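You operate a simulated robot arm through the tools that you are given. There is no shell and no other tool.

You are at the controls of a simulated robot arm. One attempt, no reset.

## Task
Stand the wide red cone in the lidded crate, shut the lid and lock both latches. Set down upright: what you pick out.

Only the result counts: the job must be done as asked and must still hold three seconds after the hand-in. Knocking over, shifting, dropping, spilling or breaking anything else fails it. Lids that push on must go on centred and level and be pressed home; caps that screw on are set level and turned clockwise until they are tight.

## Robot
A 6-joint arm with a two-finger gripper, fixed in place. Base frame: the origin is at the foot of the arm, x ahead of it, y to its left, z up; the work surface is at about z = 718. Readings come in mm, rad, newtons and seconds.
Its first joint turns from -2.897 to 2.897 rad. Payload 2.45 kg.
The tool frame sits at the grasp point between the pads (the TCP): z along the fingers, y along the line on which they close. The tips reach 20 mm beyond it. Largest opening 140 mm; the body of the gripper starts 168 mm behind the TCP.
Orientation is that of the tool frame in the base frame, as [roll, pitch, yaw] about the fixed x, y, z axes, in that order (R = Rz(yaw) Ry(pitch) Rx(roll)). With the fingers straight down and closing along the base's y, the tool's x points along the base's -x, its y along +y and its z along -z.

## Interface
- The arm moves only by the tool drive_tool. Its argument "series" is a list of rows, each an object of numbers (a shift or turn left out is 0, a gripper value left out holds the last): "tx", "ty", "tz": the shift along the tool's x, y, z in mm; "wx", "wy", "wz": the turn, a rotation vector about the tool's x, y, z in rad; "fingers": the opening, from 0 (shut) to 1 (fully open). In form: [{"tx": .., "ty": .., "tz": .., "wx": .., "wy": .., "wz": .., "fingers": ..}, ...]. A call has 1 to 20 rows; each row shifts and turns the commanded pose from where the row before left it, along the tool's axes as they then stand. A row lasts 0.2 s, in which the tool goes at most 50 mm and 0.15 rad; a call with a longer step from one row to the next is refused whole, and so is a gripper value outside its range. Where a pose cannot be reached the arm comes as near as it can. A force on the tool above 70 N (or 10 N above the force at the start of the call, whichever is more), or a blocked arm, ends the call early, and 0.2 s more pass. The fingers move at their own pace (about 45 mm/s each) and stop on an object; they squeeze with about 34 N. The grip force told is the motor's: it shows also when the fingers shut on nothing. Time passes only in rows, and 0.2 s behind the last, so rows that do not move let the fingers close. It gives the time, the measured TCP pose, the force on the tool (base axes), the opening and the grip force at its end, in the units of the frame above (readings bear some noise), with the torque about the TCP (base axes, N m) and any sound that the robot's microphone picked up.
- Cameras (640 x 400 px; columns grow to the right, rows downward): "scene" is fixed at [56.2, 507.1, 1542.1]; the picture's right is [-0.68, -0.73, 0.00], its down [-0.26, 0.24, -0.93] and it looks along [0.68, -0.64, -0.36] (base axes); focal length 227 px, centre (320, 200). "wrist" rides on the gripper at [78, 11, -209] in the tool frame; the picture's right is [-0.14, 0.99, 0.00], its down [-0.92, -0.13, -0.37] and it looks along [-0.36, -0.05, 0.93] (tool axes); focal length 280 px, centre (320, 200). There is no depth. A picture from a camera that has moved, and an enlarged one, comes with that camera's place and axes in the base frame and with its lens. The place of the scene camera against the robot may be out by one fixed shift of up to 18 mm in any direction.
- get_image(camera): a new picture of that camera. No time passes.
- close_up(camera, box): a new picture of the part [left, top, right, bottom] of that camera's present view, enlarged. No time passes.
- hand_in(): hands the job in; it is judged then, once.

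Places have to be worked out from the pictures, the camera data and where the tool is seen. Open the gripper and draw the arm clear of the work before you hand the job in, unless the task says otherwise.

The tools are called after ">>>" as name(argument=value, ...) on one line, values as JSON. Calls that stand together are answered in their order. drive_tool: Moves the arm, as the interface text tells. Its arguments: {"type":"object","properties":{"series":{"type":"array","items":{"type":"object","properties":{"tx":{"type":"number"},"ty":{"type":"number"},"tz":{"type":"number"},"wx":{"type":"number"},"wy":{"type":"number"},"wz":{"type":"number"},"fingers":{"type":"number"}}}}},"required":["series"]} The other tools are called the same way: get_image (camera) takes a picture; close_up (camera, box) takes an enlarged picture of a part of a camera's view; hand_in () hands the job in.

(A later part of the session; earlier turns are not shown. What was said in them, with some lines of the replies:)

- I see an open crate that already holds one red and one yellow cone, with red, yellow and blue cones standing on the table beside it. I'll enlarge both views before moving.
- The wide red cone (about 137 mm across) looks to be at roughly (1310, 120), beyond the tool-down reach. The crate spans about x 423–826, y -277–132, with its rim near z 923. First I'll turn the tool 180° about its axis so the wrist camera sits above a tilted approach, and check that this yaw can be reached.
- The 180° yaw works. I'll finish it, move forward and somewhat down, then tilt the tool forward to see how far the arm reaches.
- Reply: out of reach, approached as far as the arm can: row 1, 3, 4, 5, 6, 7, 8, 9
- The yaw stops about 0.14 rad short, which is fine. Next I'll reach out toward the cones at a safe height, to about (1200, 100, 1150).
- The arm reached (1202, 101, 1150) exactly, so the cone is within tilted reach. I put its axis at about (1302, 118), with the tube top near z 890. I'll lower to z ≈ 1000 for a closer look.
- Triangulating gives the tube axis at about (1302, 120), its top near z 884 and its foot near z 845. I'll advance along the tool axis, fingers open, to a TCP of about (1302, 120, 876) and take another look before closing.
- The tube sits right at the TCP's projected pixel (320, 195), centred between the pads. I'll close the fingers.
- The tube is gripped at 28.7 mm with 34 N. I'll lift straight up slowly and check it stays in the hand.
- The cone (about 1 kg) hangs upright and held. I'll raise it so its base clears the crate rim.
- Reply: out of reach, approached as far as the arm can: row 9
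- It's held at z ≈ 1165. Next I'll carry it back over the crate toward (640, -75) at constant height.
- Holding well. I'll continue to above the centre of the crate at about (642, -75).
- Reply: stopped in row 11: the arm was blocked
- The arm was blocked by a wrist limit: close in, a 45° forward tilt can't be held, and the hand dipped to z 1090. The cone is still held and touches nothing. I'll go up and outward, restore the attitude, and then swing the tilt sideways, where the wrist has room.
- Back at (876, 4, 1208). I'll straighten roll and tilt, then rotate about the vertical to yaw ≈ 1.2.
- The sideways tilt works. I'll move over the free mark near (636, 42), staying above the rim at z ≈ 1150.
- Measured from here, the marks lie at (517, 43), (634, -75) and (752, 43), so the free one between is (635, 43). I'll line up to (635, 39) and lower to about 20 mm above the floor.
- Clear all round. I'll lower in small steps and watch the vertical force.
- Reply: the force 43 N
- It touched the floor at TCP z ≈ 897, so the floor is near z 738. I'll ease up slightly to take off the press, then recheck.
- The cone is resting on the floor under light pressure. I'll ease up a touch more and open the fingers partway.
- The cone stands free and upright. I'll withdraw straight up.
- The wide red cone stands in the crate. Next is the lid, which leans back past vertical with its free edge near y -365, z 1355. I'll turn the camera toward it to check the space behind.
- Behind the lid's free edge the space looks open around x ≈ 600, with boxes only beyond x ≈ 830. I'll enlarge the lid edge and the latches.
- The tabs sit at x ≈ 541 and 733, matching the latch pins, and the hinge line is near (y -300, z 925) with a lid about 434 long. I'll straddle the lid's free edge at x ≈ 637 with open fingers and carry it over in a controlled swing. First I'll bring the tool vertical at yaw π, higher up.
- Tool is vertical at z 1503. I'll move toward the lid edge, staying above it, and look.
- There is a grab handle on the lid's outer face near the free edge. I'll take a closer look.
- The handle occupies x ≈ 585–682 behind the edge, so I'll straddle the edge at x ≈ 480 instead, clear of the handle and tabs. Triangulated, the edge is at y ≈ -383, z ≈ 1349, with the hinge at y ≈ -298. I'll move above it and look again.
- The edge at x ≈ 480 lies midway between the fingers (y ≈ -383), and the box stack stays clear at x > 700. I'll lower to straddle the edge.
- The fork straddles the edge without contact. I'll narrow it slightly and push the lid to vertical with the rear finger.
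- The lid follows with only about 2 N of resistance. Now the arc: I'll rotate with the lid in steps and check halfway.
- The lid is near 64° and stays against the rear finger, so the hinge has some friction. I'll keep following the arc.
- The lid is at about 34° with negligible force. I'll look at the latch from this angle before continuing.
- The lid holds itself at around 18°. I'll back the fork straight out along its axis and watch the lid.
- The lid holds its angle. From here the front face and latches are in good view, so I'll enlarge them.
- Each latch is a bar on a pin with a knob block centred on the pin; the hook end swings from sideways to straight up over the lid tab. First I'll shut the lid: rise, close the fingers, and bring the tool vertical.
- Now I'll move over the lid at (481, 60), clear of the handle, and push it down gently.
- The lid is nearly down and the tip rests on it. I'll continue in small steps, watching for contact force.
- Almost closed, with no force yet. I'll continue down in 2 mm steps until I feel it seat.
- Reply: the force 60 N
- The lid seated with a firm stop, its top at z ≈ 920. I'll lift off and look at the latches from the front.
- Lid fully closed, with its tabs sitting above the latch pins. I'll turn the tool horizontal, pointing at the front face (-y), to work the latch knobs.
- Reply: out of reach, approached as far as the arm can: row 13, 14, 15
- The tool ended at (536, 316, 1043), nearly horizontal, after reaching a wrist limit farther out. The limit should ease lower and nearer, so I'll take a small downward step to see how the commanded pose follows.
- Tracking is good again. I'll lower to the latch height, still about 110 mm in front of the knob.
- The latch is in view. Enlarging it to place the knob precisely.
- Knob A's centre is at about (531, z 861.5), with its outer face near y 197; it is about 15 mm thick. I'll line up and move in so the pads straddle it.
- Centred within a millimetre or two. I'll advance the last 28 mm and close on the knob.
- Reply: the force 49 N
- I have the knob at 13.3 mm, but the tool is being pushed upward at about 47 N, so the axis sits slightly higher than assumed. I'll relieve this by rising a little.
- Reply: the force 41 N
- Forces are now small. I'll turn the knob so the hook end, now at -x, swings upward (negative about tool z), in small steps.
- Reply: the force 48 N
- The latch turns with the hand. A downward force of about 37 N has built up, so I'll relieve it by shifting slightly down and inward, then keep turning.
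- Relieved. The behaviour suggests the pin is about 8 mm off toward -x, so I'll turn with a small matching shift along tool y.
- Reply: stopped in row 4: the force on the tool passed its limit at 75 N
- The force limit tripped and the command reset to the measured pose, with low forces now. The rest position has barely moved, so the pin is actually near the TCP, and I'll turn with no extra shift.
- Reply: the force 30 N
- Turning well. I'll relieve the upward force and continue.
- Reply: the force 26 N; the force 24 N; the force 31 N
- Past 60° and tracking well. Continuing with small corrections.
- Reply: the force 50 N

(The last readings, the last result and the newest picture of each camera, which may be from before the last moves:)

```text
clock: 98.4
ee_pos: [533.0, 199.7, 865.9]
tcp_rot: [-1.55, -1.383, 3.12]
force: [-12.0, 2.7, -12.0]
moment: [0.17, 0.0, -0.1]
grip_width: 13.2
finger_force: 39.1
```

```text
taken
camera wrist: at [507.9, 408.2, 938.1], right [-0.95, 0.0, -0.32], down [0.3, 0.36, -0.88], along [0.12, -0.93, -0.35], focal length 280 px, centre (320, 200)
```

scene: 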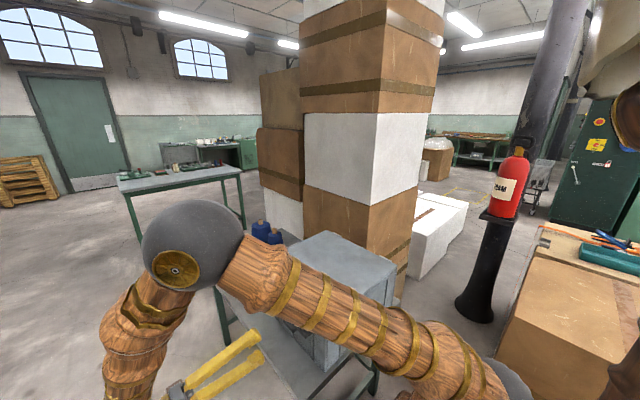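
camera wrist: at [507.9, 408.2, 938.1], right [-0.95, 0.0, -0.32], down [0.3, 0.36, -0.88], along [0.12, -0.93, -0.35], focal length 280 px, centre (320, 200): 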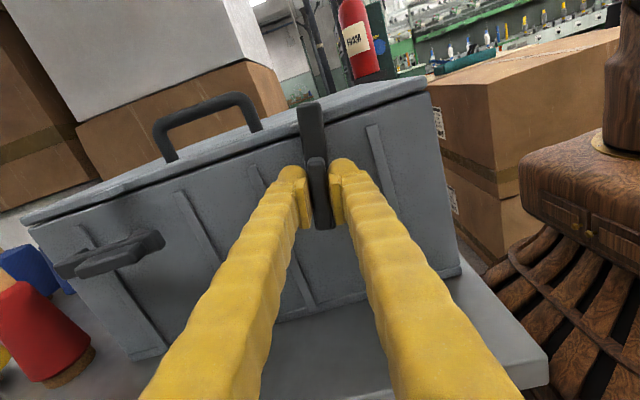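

The bar is almost upright. Continuing to 90°.

>>> drive_tool(series=[{"ty": 0.5}, {"wz": -0.06}, {"wz": -0.06}, {"wz": -0.06}, {}])

>>> get_image(camera="wrist")

>>> close_up(camera="wrist", box=[240, 60, 400, 240])

```text
clock: 99.6
ee_pos: [532.0, 199.2, 864.7]
tcp_rot: [-1.117, -1.564, 2.689]
force: [-7.6, 2.8, -17.8]
moment: [0.15, 0.0, -0.03]
grip_width: 13.0
finger_force: 39.7
```

```text
taken
camera wrist: at [521.9, 408.2, 941.4], right [-0.99, 0.0, -0.15], down [0.14, 0.36, -0.92], along [0.05, -0.93, -0.36], focal length 280 px, centre (320, 200)
```

wrist: 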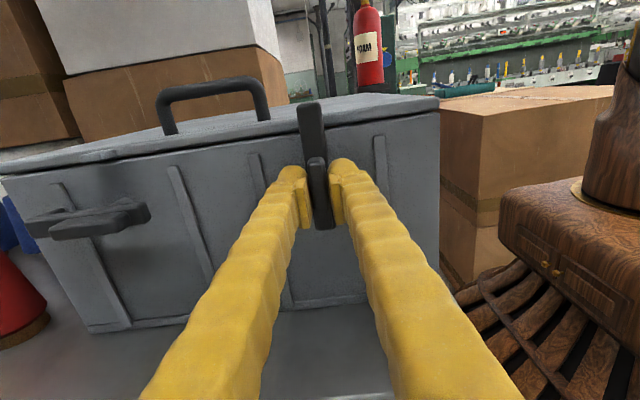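

```text
2.22 times, centred on (320, 150) of wrist
camera zoom: at [521.9, 408.2, 941.4], right [-0.99, 0.0, -0.15], down [0.14, 0.36, -0.92], along [0.05, -0.93, -0.36], focal length 623 px, centre (320, 311)
```

zoom: 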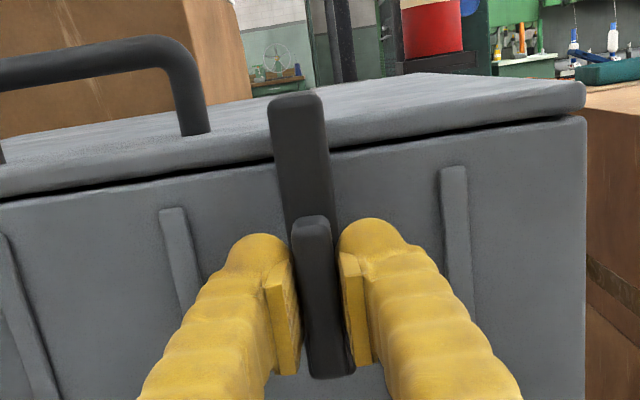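

The bar is upright over the tab. I'll nudge it a little further to see whether there is an end stop or click.

>>> drive_tool(series=[{"wz": -0.04}, {"wz": -0.04}, {}])

>>> get_image(camera="scene")

```text
clock: 100.4
ee_pos: [532.8, 199.2, 865.0]
tcp_rot: [1.509, -1.5, 0.063]
force: [-0.9, -0.1, -8.9]
moment: [0.08, -1.01, 0.06]
grip_width: 14.2
finger_force: 40.3
```

```text
taken
```

scene: 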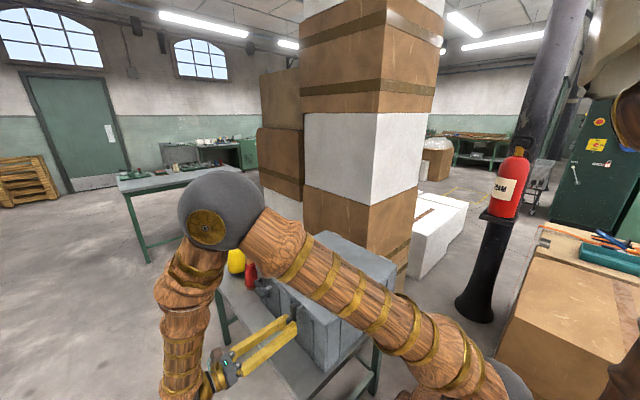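

The torque rose to about 1 N·m with no further motion, so the latch is against its end stop. I'll ease back, release, retreat, and turn the gripper for the second latch.

>>> drive_tool(series=[{"wz": 0.04}, {"wz": 0.03}, {"fingers": 0.5}, {}, {}, {}, {"tz": -10}, {"tz": -20}, {"tz": -25}, {"tz": -25}, {}])

>>> get_image(camera="wrist")

```text
clock: 102.8
ee_pos: [532.8, 279.1, 864.9]
tcp_rot: [0.234, -1.567, 1.338]
force: [-0.1, 1.0, -0.3]
moment: [-0.02, 0.03, 0.01]
grip_width: 70.0
finger_force: 0.2
```

```text
taken
camera wrist: at [522.0, 488.0, 941.3], right [-0.99, 0.0, -0.14], down [0.13, 0.36, -0.92], along [0.05, -0.93, -0.36], focal length 280 px, centre (320, 200)
```

wrist: 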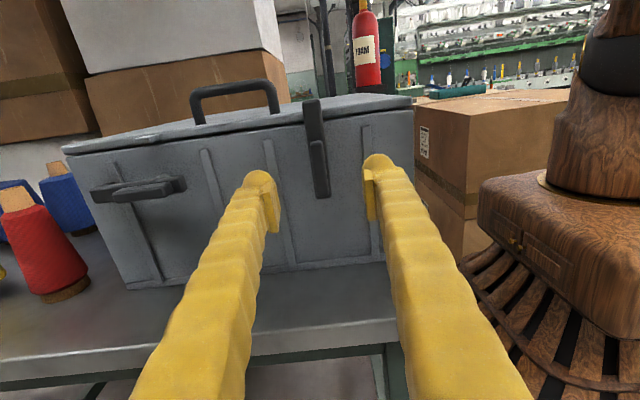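

Latch A stays upright after release. I'll shift across to latch B.

>>> drive_tool(series=[{"ty": -39}, {"ty": -39}, {"ty": -39}, {"ty": -39}, {"ty": -38}, {}])

>>> get_image(camera="wrist")

>>> close_up(camera="wrist", box=[220, 80, 440, 240])

```text
clock: 104.2
ee_pos: [726.4, 277.7, 865.7]
tcp_rot: [0.205, -1.566, 1.368]
force: [0.7, -0.5, 0.5]
moment: [-0.04, 0.02, 0.05]
grip_width: 69.8
finger_force: 0.0
```

```text
taken
camera wrist: at [717.1, 487.6, 941.8], right [-0.99, 0.0, -0.14], down [0.13, 0.36, -0.92], along [0.05, -0.93, -0.36], focal length 280 px, centre (320, 200)
```

wrist: 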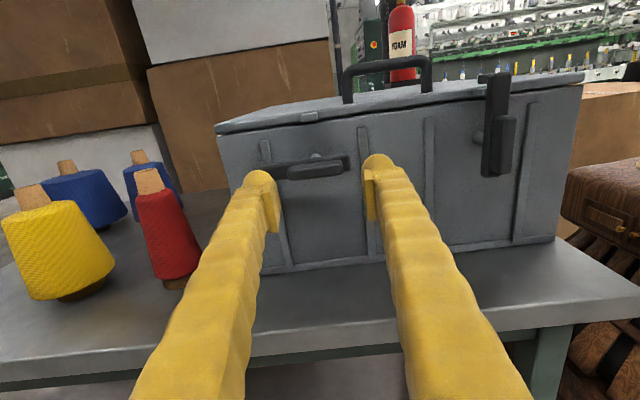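

```text
2.50 times, centred on (330, 160) of wrist
camera zoom: at [717.1, 487.6, 941.8], right [-0.99, 0.0, -0.14], down [0.13, 0.36, -0.92], along [0.05, -0.93, -0.36], focal length 701 px, centre (295, 300)
```

zoom: 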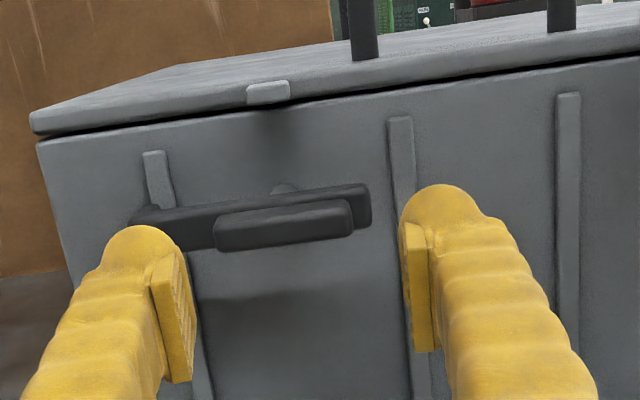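

>>> close_up(camera="wrist", box=[430, 50, 590, 200])

```text
2.67 times, centred on (510, 125) of wrist
camera zoom: at [717.1, 487.6, 941.8], right [-0.99, 0.0, -0.14], down [0.13, 0.36, -0.92], along [0.05, -0.93, -0.36], focal length 748 px, centre (-187, 400)
```

zoom: 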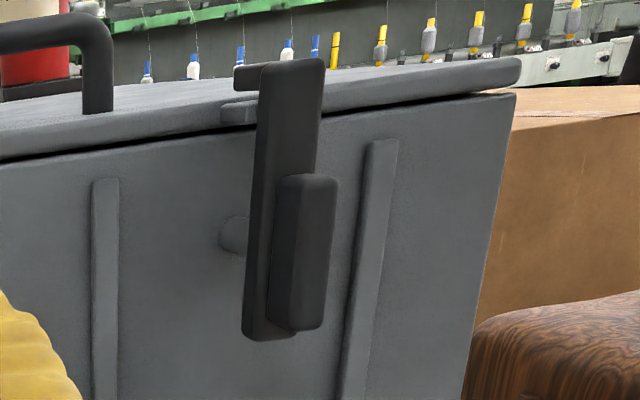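

Hook A sits over its tab, as it should. Next I'll rotate the gripper so the fingers close vertically on knob B.

>>> drive_tool(series=[{"wz": -0.143}, {"wz": -0.143}, {"wz": -0.143}, {"wz": -0.143}, {"wz": -0.143}, {"wz": -0.143}, {"wz": -0.143}, {"wz": -0.143}, {"wz": -0.143}, {"wz": -0.143}, {"wz": -0.141}, {}])

>>> get_image(camera="wrist")

>>> close_up(camera="wrist", box=[220, 100, 420, 240])

```text
clock: 106.8
ee_pos: [727.3, 278.0, 864.8]
tcp_rot: [1.566, 0.002, -0.002]
force: [0.5, 0.2, -0.1]
moment: [-0.05, 0.01, 0.02]
grip_width: 70.0
finger_force: 0.0
```

```text
taken
camera wrist: at [805.5, 487.7, 873.8], right [-0.14, 0.0, 0.99], down [-0.92, 0.37, -0.13], along [-0.37, -0.93, -0.05], focal length 280 px, centre (320, 200)
```

wrist: 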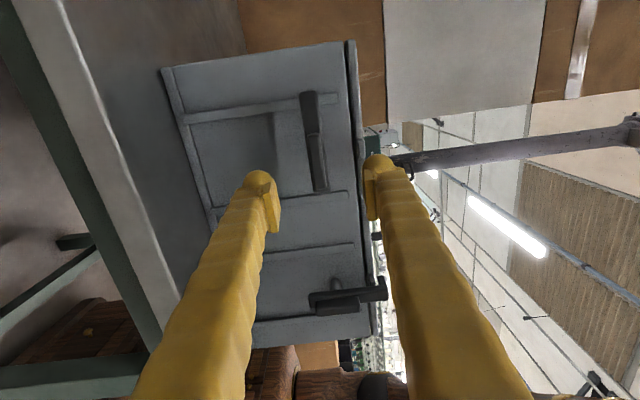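

```text
2.86 times, centred on (320, 170) of wrist
camera zoom: at [805.5, 487.7, 873.8], right [-0.14, 0.0, 0.99], down [-0.92, 0.37, -0.13], along [-0.37, -0.93, -0.05], focal length 801 px, centre (320, 286)
```

zoom: 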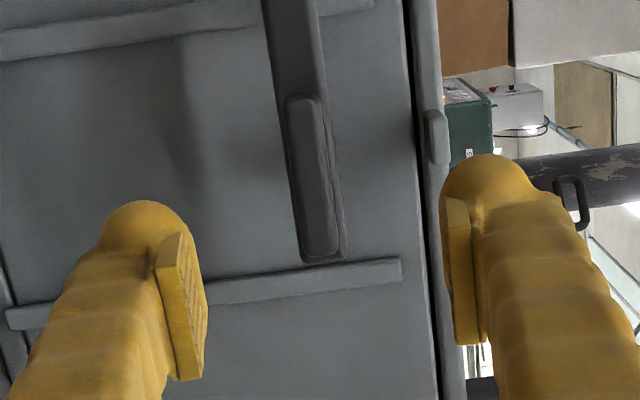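

Knob B appears near x ≈ 733, z ≈ 861–864. I'll move closer and re-measure.

>>> drive_tool(series=[{"tx": 5.7, "ty": -1.5}, {"tz": 25}, {"tz": 25}, {}])

>>> close_up(camera="wrist", box=[220, 100, 420, 240])

```text
clock: 107.8
ee_pos: [732.9, 227.7, 864.1]
tcp_rot: [1.565, 0.001, -0.001]
force: [0.1, 0.7, 0.4]
moment: [0.01, 0.01, 0.01]
grip_width: 69.9
finger_force: 0.1
```

```text
2.86 times, centred on (320, 170) of wrist
camera zoom: at [811.6, 437.3, 872.6], right [-0.14, 0.0, 0.99], down [-0.92, 0.37, -0.13], along [-0.37, -0.93, -0.05], focal length 801 px, centre (320, 286)
```

zoom: 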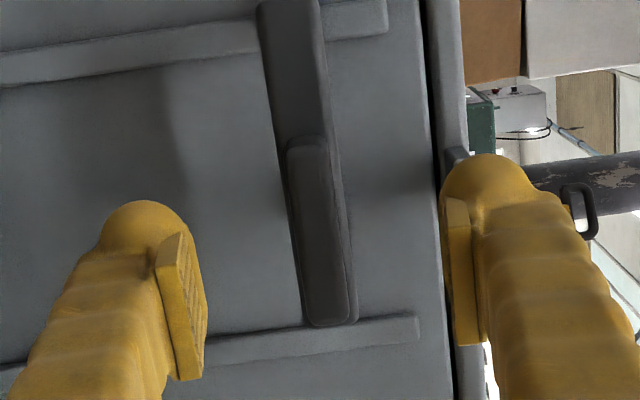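

Compared with the matching view of knob A, B needs about 2 mm lower. I'll advance and close.

>>> drive_tool(series=[{"ty": -2.0, "tz": 10}, {"tz": 10}, {"tz": 8}, {}, {"fingers": 0}, {}, {}, {}, {}, {}, {}])

>>> get_image(camera="wrist")

```text
clock: 110.2
ee_pos: [733.2, 199.5, 862.8]
tcp_rot: [1.565, 0.0, -0.002]
force: [1.9, -5.7, 30.2]
moment: [-0.29, 0.0, -0.08]
grip_width: 12.9
finger_force: 39.7
```

```text
taken
camera wrist: at [811.4, 409.6, 871.7], right [-0.14, 0.0, 0.99], down [-0.92, 0.37, -0.13], along [-0.37, -0.93, -0.05], focal length 280 px, centre (320, 200)
```

wrist: 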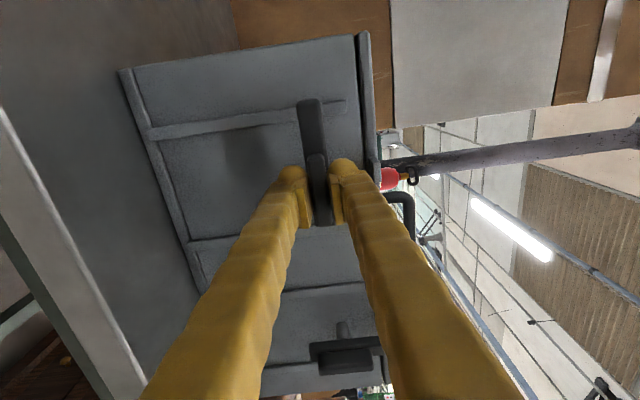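

Knob B is gripped at 12.9 mm, with +30 N vertical. I'll rise 1.4 mm, then start turning the positive way, which takes the hook from +x up.

>>> drive_tool(series=[{"ty": 1.4}, {}, {"wz": 0.06}, {"wz": 0.06}, {}])

```text
clock: 111.4
ee_pos: [732.7, 201.3, 863.8]
tcp_rot: [1.567, -0.12, 0.0]
force: [11.6, -4.7, 2.6]
moment: [-0.03, -0.01, 0.12]
grip_width: 13.0
finger_force: 39.9
```

Low forces. Continuing in steps.

>>> drive_tool(series=[{"tx": 0.5, "wz": 0.06}, {"wz": 0.06}, {"wz": 0.06}, {}])

>>> drive_tool(series=[{"wz": 0.06}, {"wz": 0.06}, {}])

```text
clock: 112.4
ee_pos: [732.7, 200.1, 863.6]
tcp_rot: [1.566, -0.299, -0.001]
force: [-12.2, -13.4, -7.3]
moment: [0.15, -0.02, -0.31]
grip_width: 13.2
finger_force: 39.7
```

```text
clock: 113.2
ee_pos: [732.1, 200.0, 862.4]
tcp_rot: [1.565, -0.419, -0.001]
force: [-22.0, -11.4, -12.1]
moment: [0.2, -0.03, -0.33]
grip_width: 12.9
finger_force: 39.3
```

>>> drive_tool(series=[{"tx": -1.1, "tz": 0.4}, {"wz": 0.06}, {"wz": 0.06}, {"wz": 0.06}, {}])

```text
clock: 114.4
ee_pos: [732.1, 200.3, 863.5]
tcp_rot: [1.566, -0.599, 0.004]
force: [24.8, 20.0, -2.4]
moment: [-0.1, 0.02, 0.45]
grip_width: 13.1
finger_force: 40.2
```

>>> drive_tool(series=[{"tx": 0.6, "ty": -0.4, "tz": -0.5}, {"wz": 0.06}, {"wz": 0.06}, {"wz": 0.06}, {}])

>>> get_image(camera="wrist")

```text
clock: 115.6
ee_pos: [732.7, 200.7, 863.1]
tcp_rot: [1.563, -0.781, 0.003]
force: [12.7, 4.0, 3.3]
moment: [0.06, 0.0, 0.06]
grip_width: 12.9
finger_force: 39.5
```

```text
taken
camera wrist: at [781.2, 409.8, 923.6], right [-0.79, 0.0, 0.61], down [-0.56, 0.37, -0.74], along [-0.22, -0.93, -0.29], focal length 280 px, centre (320, 200)
```

wrist: 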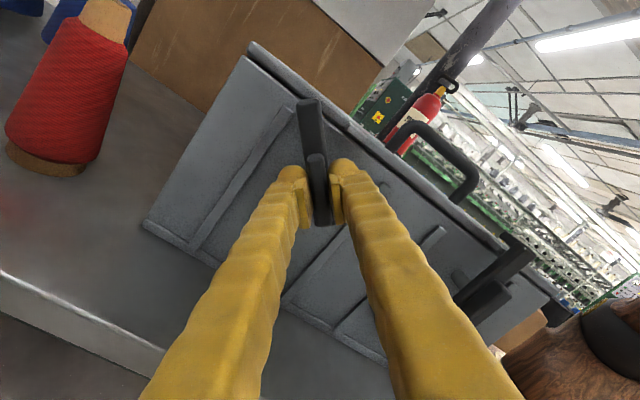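

Halfway round, with low forces. Continuing.

>>> drive_tool(series=[{"wz": 0.06}, {"wz": 0.06}, {"wz": 0.06}, {}])

>>> drive_tool(series=[{"wz": 0.06}, {"wz": 0.06}, {}])

```text
clock: 116.6
ee_pos: [732.7, 200.6, 863.3]
tcp_rot: [1.565, -0.96, 0.005]
force: [7.3, 7.9, 2.3]
moment: [-0.05, 0.04, 0.14]
grip_width: 13.0
finger_force: 39.1
```

```text
clock: 117.4
ee_pos: [732.8, 199.9, 861.6]
tcp_rot: [1.562, -1.08, 0.007]
force: [3.3, 3.7, 1.5]
moment: [-0.02, 0.0, 0.01]
grip_width: 13.1
finger_force: 39.6
```

>>> drive_tool(series=[{"wz": 0.06}, {"wz": 0.06}, {"wz": 0.06}, {}])

>>> drive_tool(series=[{"wz": 0.06}, {"wz": 0.06}, {}])

```text
clock: 118.4
ee_pos: [733.5, 201.1, 862.4]
tcp_rot: [1.556, -1.26, 0.014]
force: [8.1, 8.1, -4.7]
moment: [0.08, -0.02, 0.06]
grip_width: 12.9
finger_force: 39.5
```

```text
clock: 119.2
ee_pos: [732.7, 200.3, 862.7]
tcp_rot: [1.549, -1.38, 0.022]
force: [10.7, 6.3, -6.6]
moment: [0.1, 0.01, 0.11]
grip_width: 13.1
finger_force: 39.2
```

Now the last part to 90°, then a small push to feel the stop.

>>> drive_tool(series=[{"wz": 0.06}, {"wz": 0.06}, {"wz": 0.06}, {}])

>>> drive_tool(series=[{"wz": 0.04}, {"wz": 0.04}, {}])

>>> get_image(camera="wrist")

```text
clock: 120.2
ee_pos: [733.0, 200.2, 862.4]
tcp_rot: [1.158, -1.561, 0.411]
force: [9.2, 4.9, -8.0]
moment: [0.12, 0.0, 0.08]
grip_width: 13.0
finger_force: 39.4
```

```text
clock: 121.0
ee_pos: [733.1, 200.2, 862.4]
tcp_rot: [-1.508, -1.499, 3.077]
force: [13.4, 1.5, -0.7]
moment: [-0.1, 1.01, 0.09]
grip_width: 14.2
finger_force: 40.7
```

```text
taken
camera wrist: at [717.0, 409.9, 938.0], right [-0.98, 0.0, -0.21], down [0.19, 0.36, -0.91], along [0.08, -0.93, -0.36], focal length 280 px, centre (320, 200)
```

wrist: 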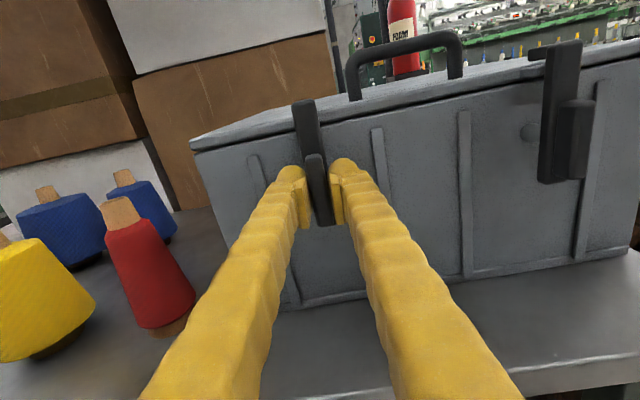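

Latch B is against its stop too, showing the same 1 N·m. I'll ease the twist, release and draw back.

>>> drive_tool(series=[{"wz": -0.04}, {"wz": -0.03}, {"fingers": 0.5}, {}, {}, {}, {"tz": -10}, {"tz": -20}, {"tz": -25}, {"tz": -25}, {}])

>>> get_image(camera="wrist")

>>> close_up(camera="wrist", box=[240, 60, 400, 220])

>>> close_up(camera="wrist", box=[420, 40, 580, 200])

```text
clock: 123.4
ee_pos: [732.9, 281.1, 864.1]
tcp_rot: [0.116, -1.565, 1.453]
force: [-0.4, -0.4, 0.1]
moment: [0.02, 0.02, -0.03]
grip_width: 69.9
finger_force: 0.1
```

```text
taken
camera wrist: at [722.6, 490.3, 939.3], right [-0.99, 0.0, -0.14], down [0.13, 0.36, -0.92], along [0.05, -0.93, -0.36], focal length 280 px, centre (320, 200)
```

wrist: 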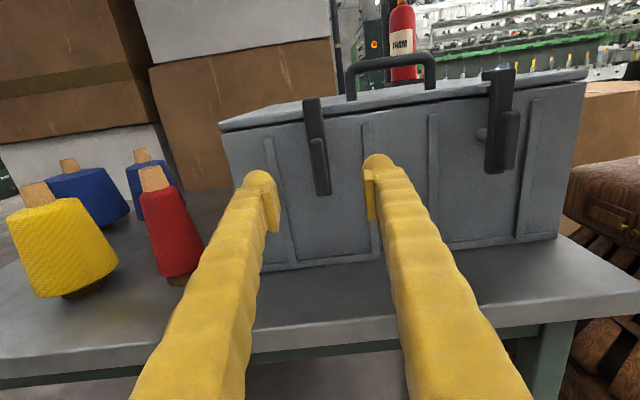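

```text
2.50 times, centred on (320, 140) of wrist
camera zoom: at [722.6, 490.3, 939.3], right [-0.99, 0.0, -0.14], down [0.13, 0.36, -0.92], along [0.05, -0.93, -0.36], focal length 701 px, centre (320, 350)
```

zoom: 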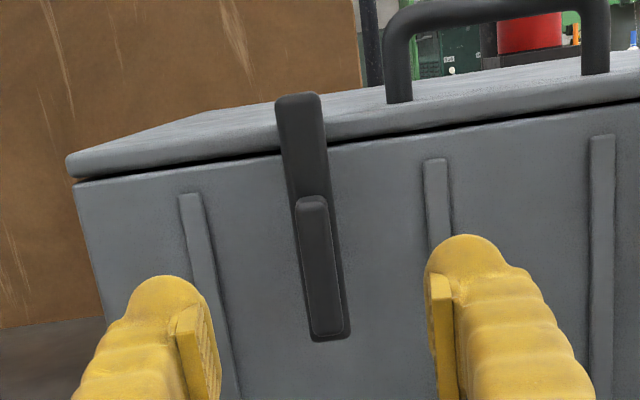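

```text
2.50 times, centred on (500, 120) of wrist
camera zoom: at [722.6, 490.3, 939.3], right [-0.99, 0.0, -0.14], down [0.13, 0.36, -0.92], along [0.05, -0.93, -0.36], focal length 701 px, centre (-130, 400)
```

zoom: 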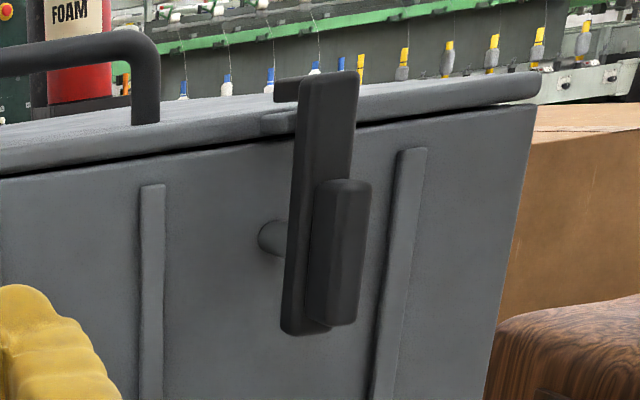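

Both latches stand upright with their hooks over the lid tabs, and the lid is shut. I'll raise the arm clear of the work and turn the tool downward.

>>> drive_tool(series=[{"tz": -10}, {"tx": 35}, {"tx": 35}, {"tx": 35}, {"wy": -0.13}, {"wy": -0.13}, {"wy": -0.13}, {"wy": -0.13}, {"wy": -0.13}, {"wy": -0.13}, {"wy": -0.13}, {"wy": -0.13}, {"wy": -0.13}, {"wy": -0.13}, {"wy": -0.13}, {"wy": -0.13}, {"tz": -40}, {"tz": -40}, {"tz": -40}, {"tz": -40}])

>>> get_image(camera="wrist")

>>> get_image(camera="scene")

```text
clock: 127.6
ee_pos: [734.6, 294.2, 1125.8]
tcp_rot: [3.141, -0.014, -1.571]
force: [0.0, 0.7, 0.6]
moment: [-0.01, 0.01, -0.01]
grip_width: 69.9
finger_force: 0.0
```

```text
taken
camera wrist: at [723.2, 218.5, 1335.4], right [-0.99, 0.14, 0.0], down [0.13, 0.93, 0.35], along [0.05, 0.35, -0.93], focal length 280 px, centre (320, 200)
```

wrist: 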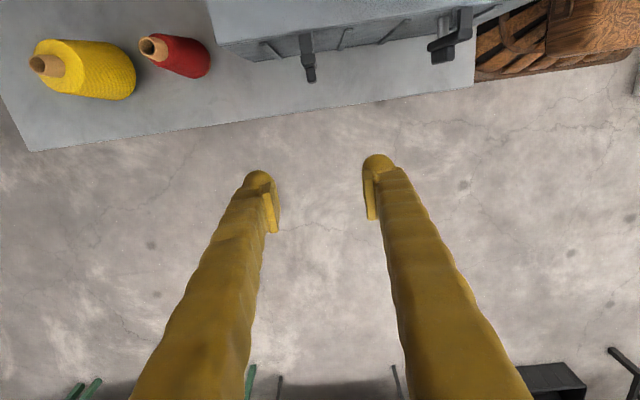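

```text
taken
```

scene: 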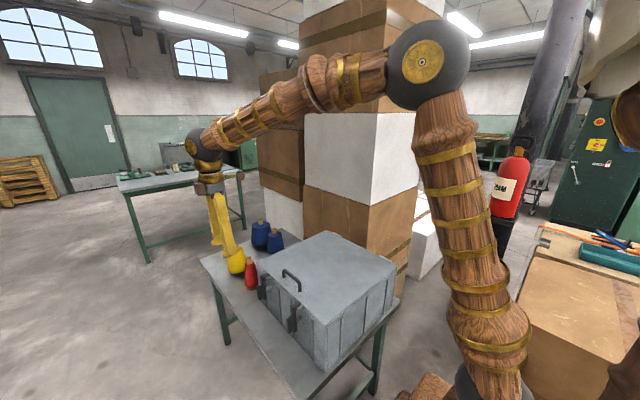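

The arm is clear. I'll raise a little more, then check the crate and the other cones once more.

>>> drive_tool(series=[{"tz": -40}, {"tz": -40}, {"tz": -40}, {"tz": -40}, {"tz": -40}, {}])

>>> close_up(camera="scene", box=[240, 220, 410, 370])

>>> close_up(camera="scene", box=[190, 200, 410, 340])

```text
clock: 129.0
ee_pos: [732.9, 297.2, 1327.2]
tcp_rot: [-3.141, -0.014, -1.574]
force: [0.3, -0.2, 0.3]
moment: [-0.01, 0.04, -0.01]
grip_width: 70.2
finger_force: 0.1
```

```text
2.67 times, centred on (325, 295) of scene
camera zoom: at [56.2, 507.1, 1542.1], right [-0.68, -0.73, 0.0], down [-0.26, 0.24, -0.93], along [0.68, -0.64, -0.36], focal length 606 px, centre (307, -53)
```

zoom: 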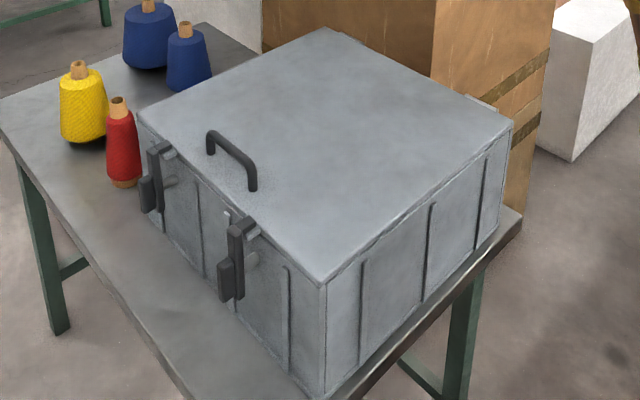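

```text
2.86 times, centred on (300, 270) of scene
camera zoom: at [56.2, 507.1, 1542.1], right [-0.68, -0.73, 0.0], down [-0.26, 0.24, -0.93], along [0.68, -0.64, -0.36], focal length 650 px, centre (377, 0)
```

zoom: 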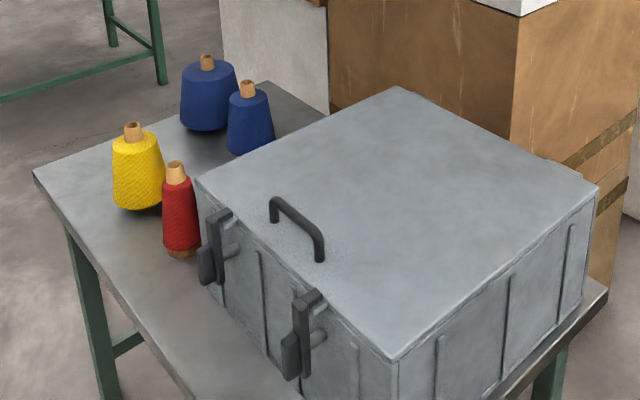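

The lid is shut and level, both hooks are over the tabs, and the other cones and the crate are at the same pixels as at the start. The gripper is open and the arm is clear, so I'm handing in.

>>> hand_in()

```text
The job is handed in.
```

The wide red cone is standing upright in the crate, on the mark near (635, 40). The lid is shut and both latches are turned up over its tabs, and the job is handed in; no verdict came back with it.

- **Cone:** I released it only once it was resting on the crate floor. It stood upright and clear of the two cones already inside.
- **Lid:** I swung it over from behind and pressed it down until it stopped firmly. A thin dark line still shows between lid and crate, even along the sides. I took it for a normal seam.
- **Latches:** I turned each knob about 90° until it hit its end stop, and both stayed upright after release. No click was reported from either one, so the end stop and the hook over each tab are the evidence that they are locked.
- **Everything else:** in the final view the other cones on the table and the crate were where they started. The cones inside the crate are hidden by the lid now; they looked untouched before I closed it.

One thing went off plan: while I was carrying the cone over the crate, the arm reached a joint limit and dipped about 75 mm. The cone stayed in the grip and touched nothing.
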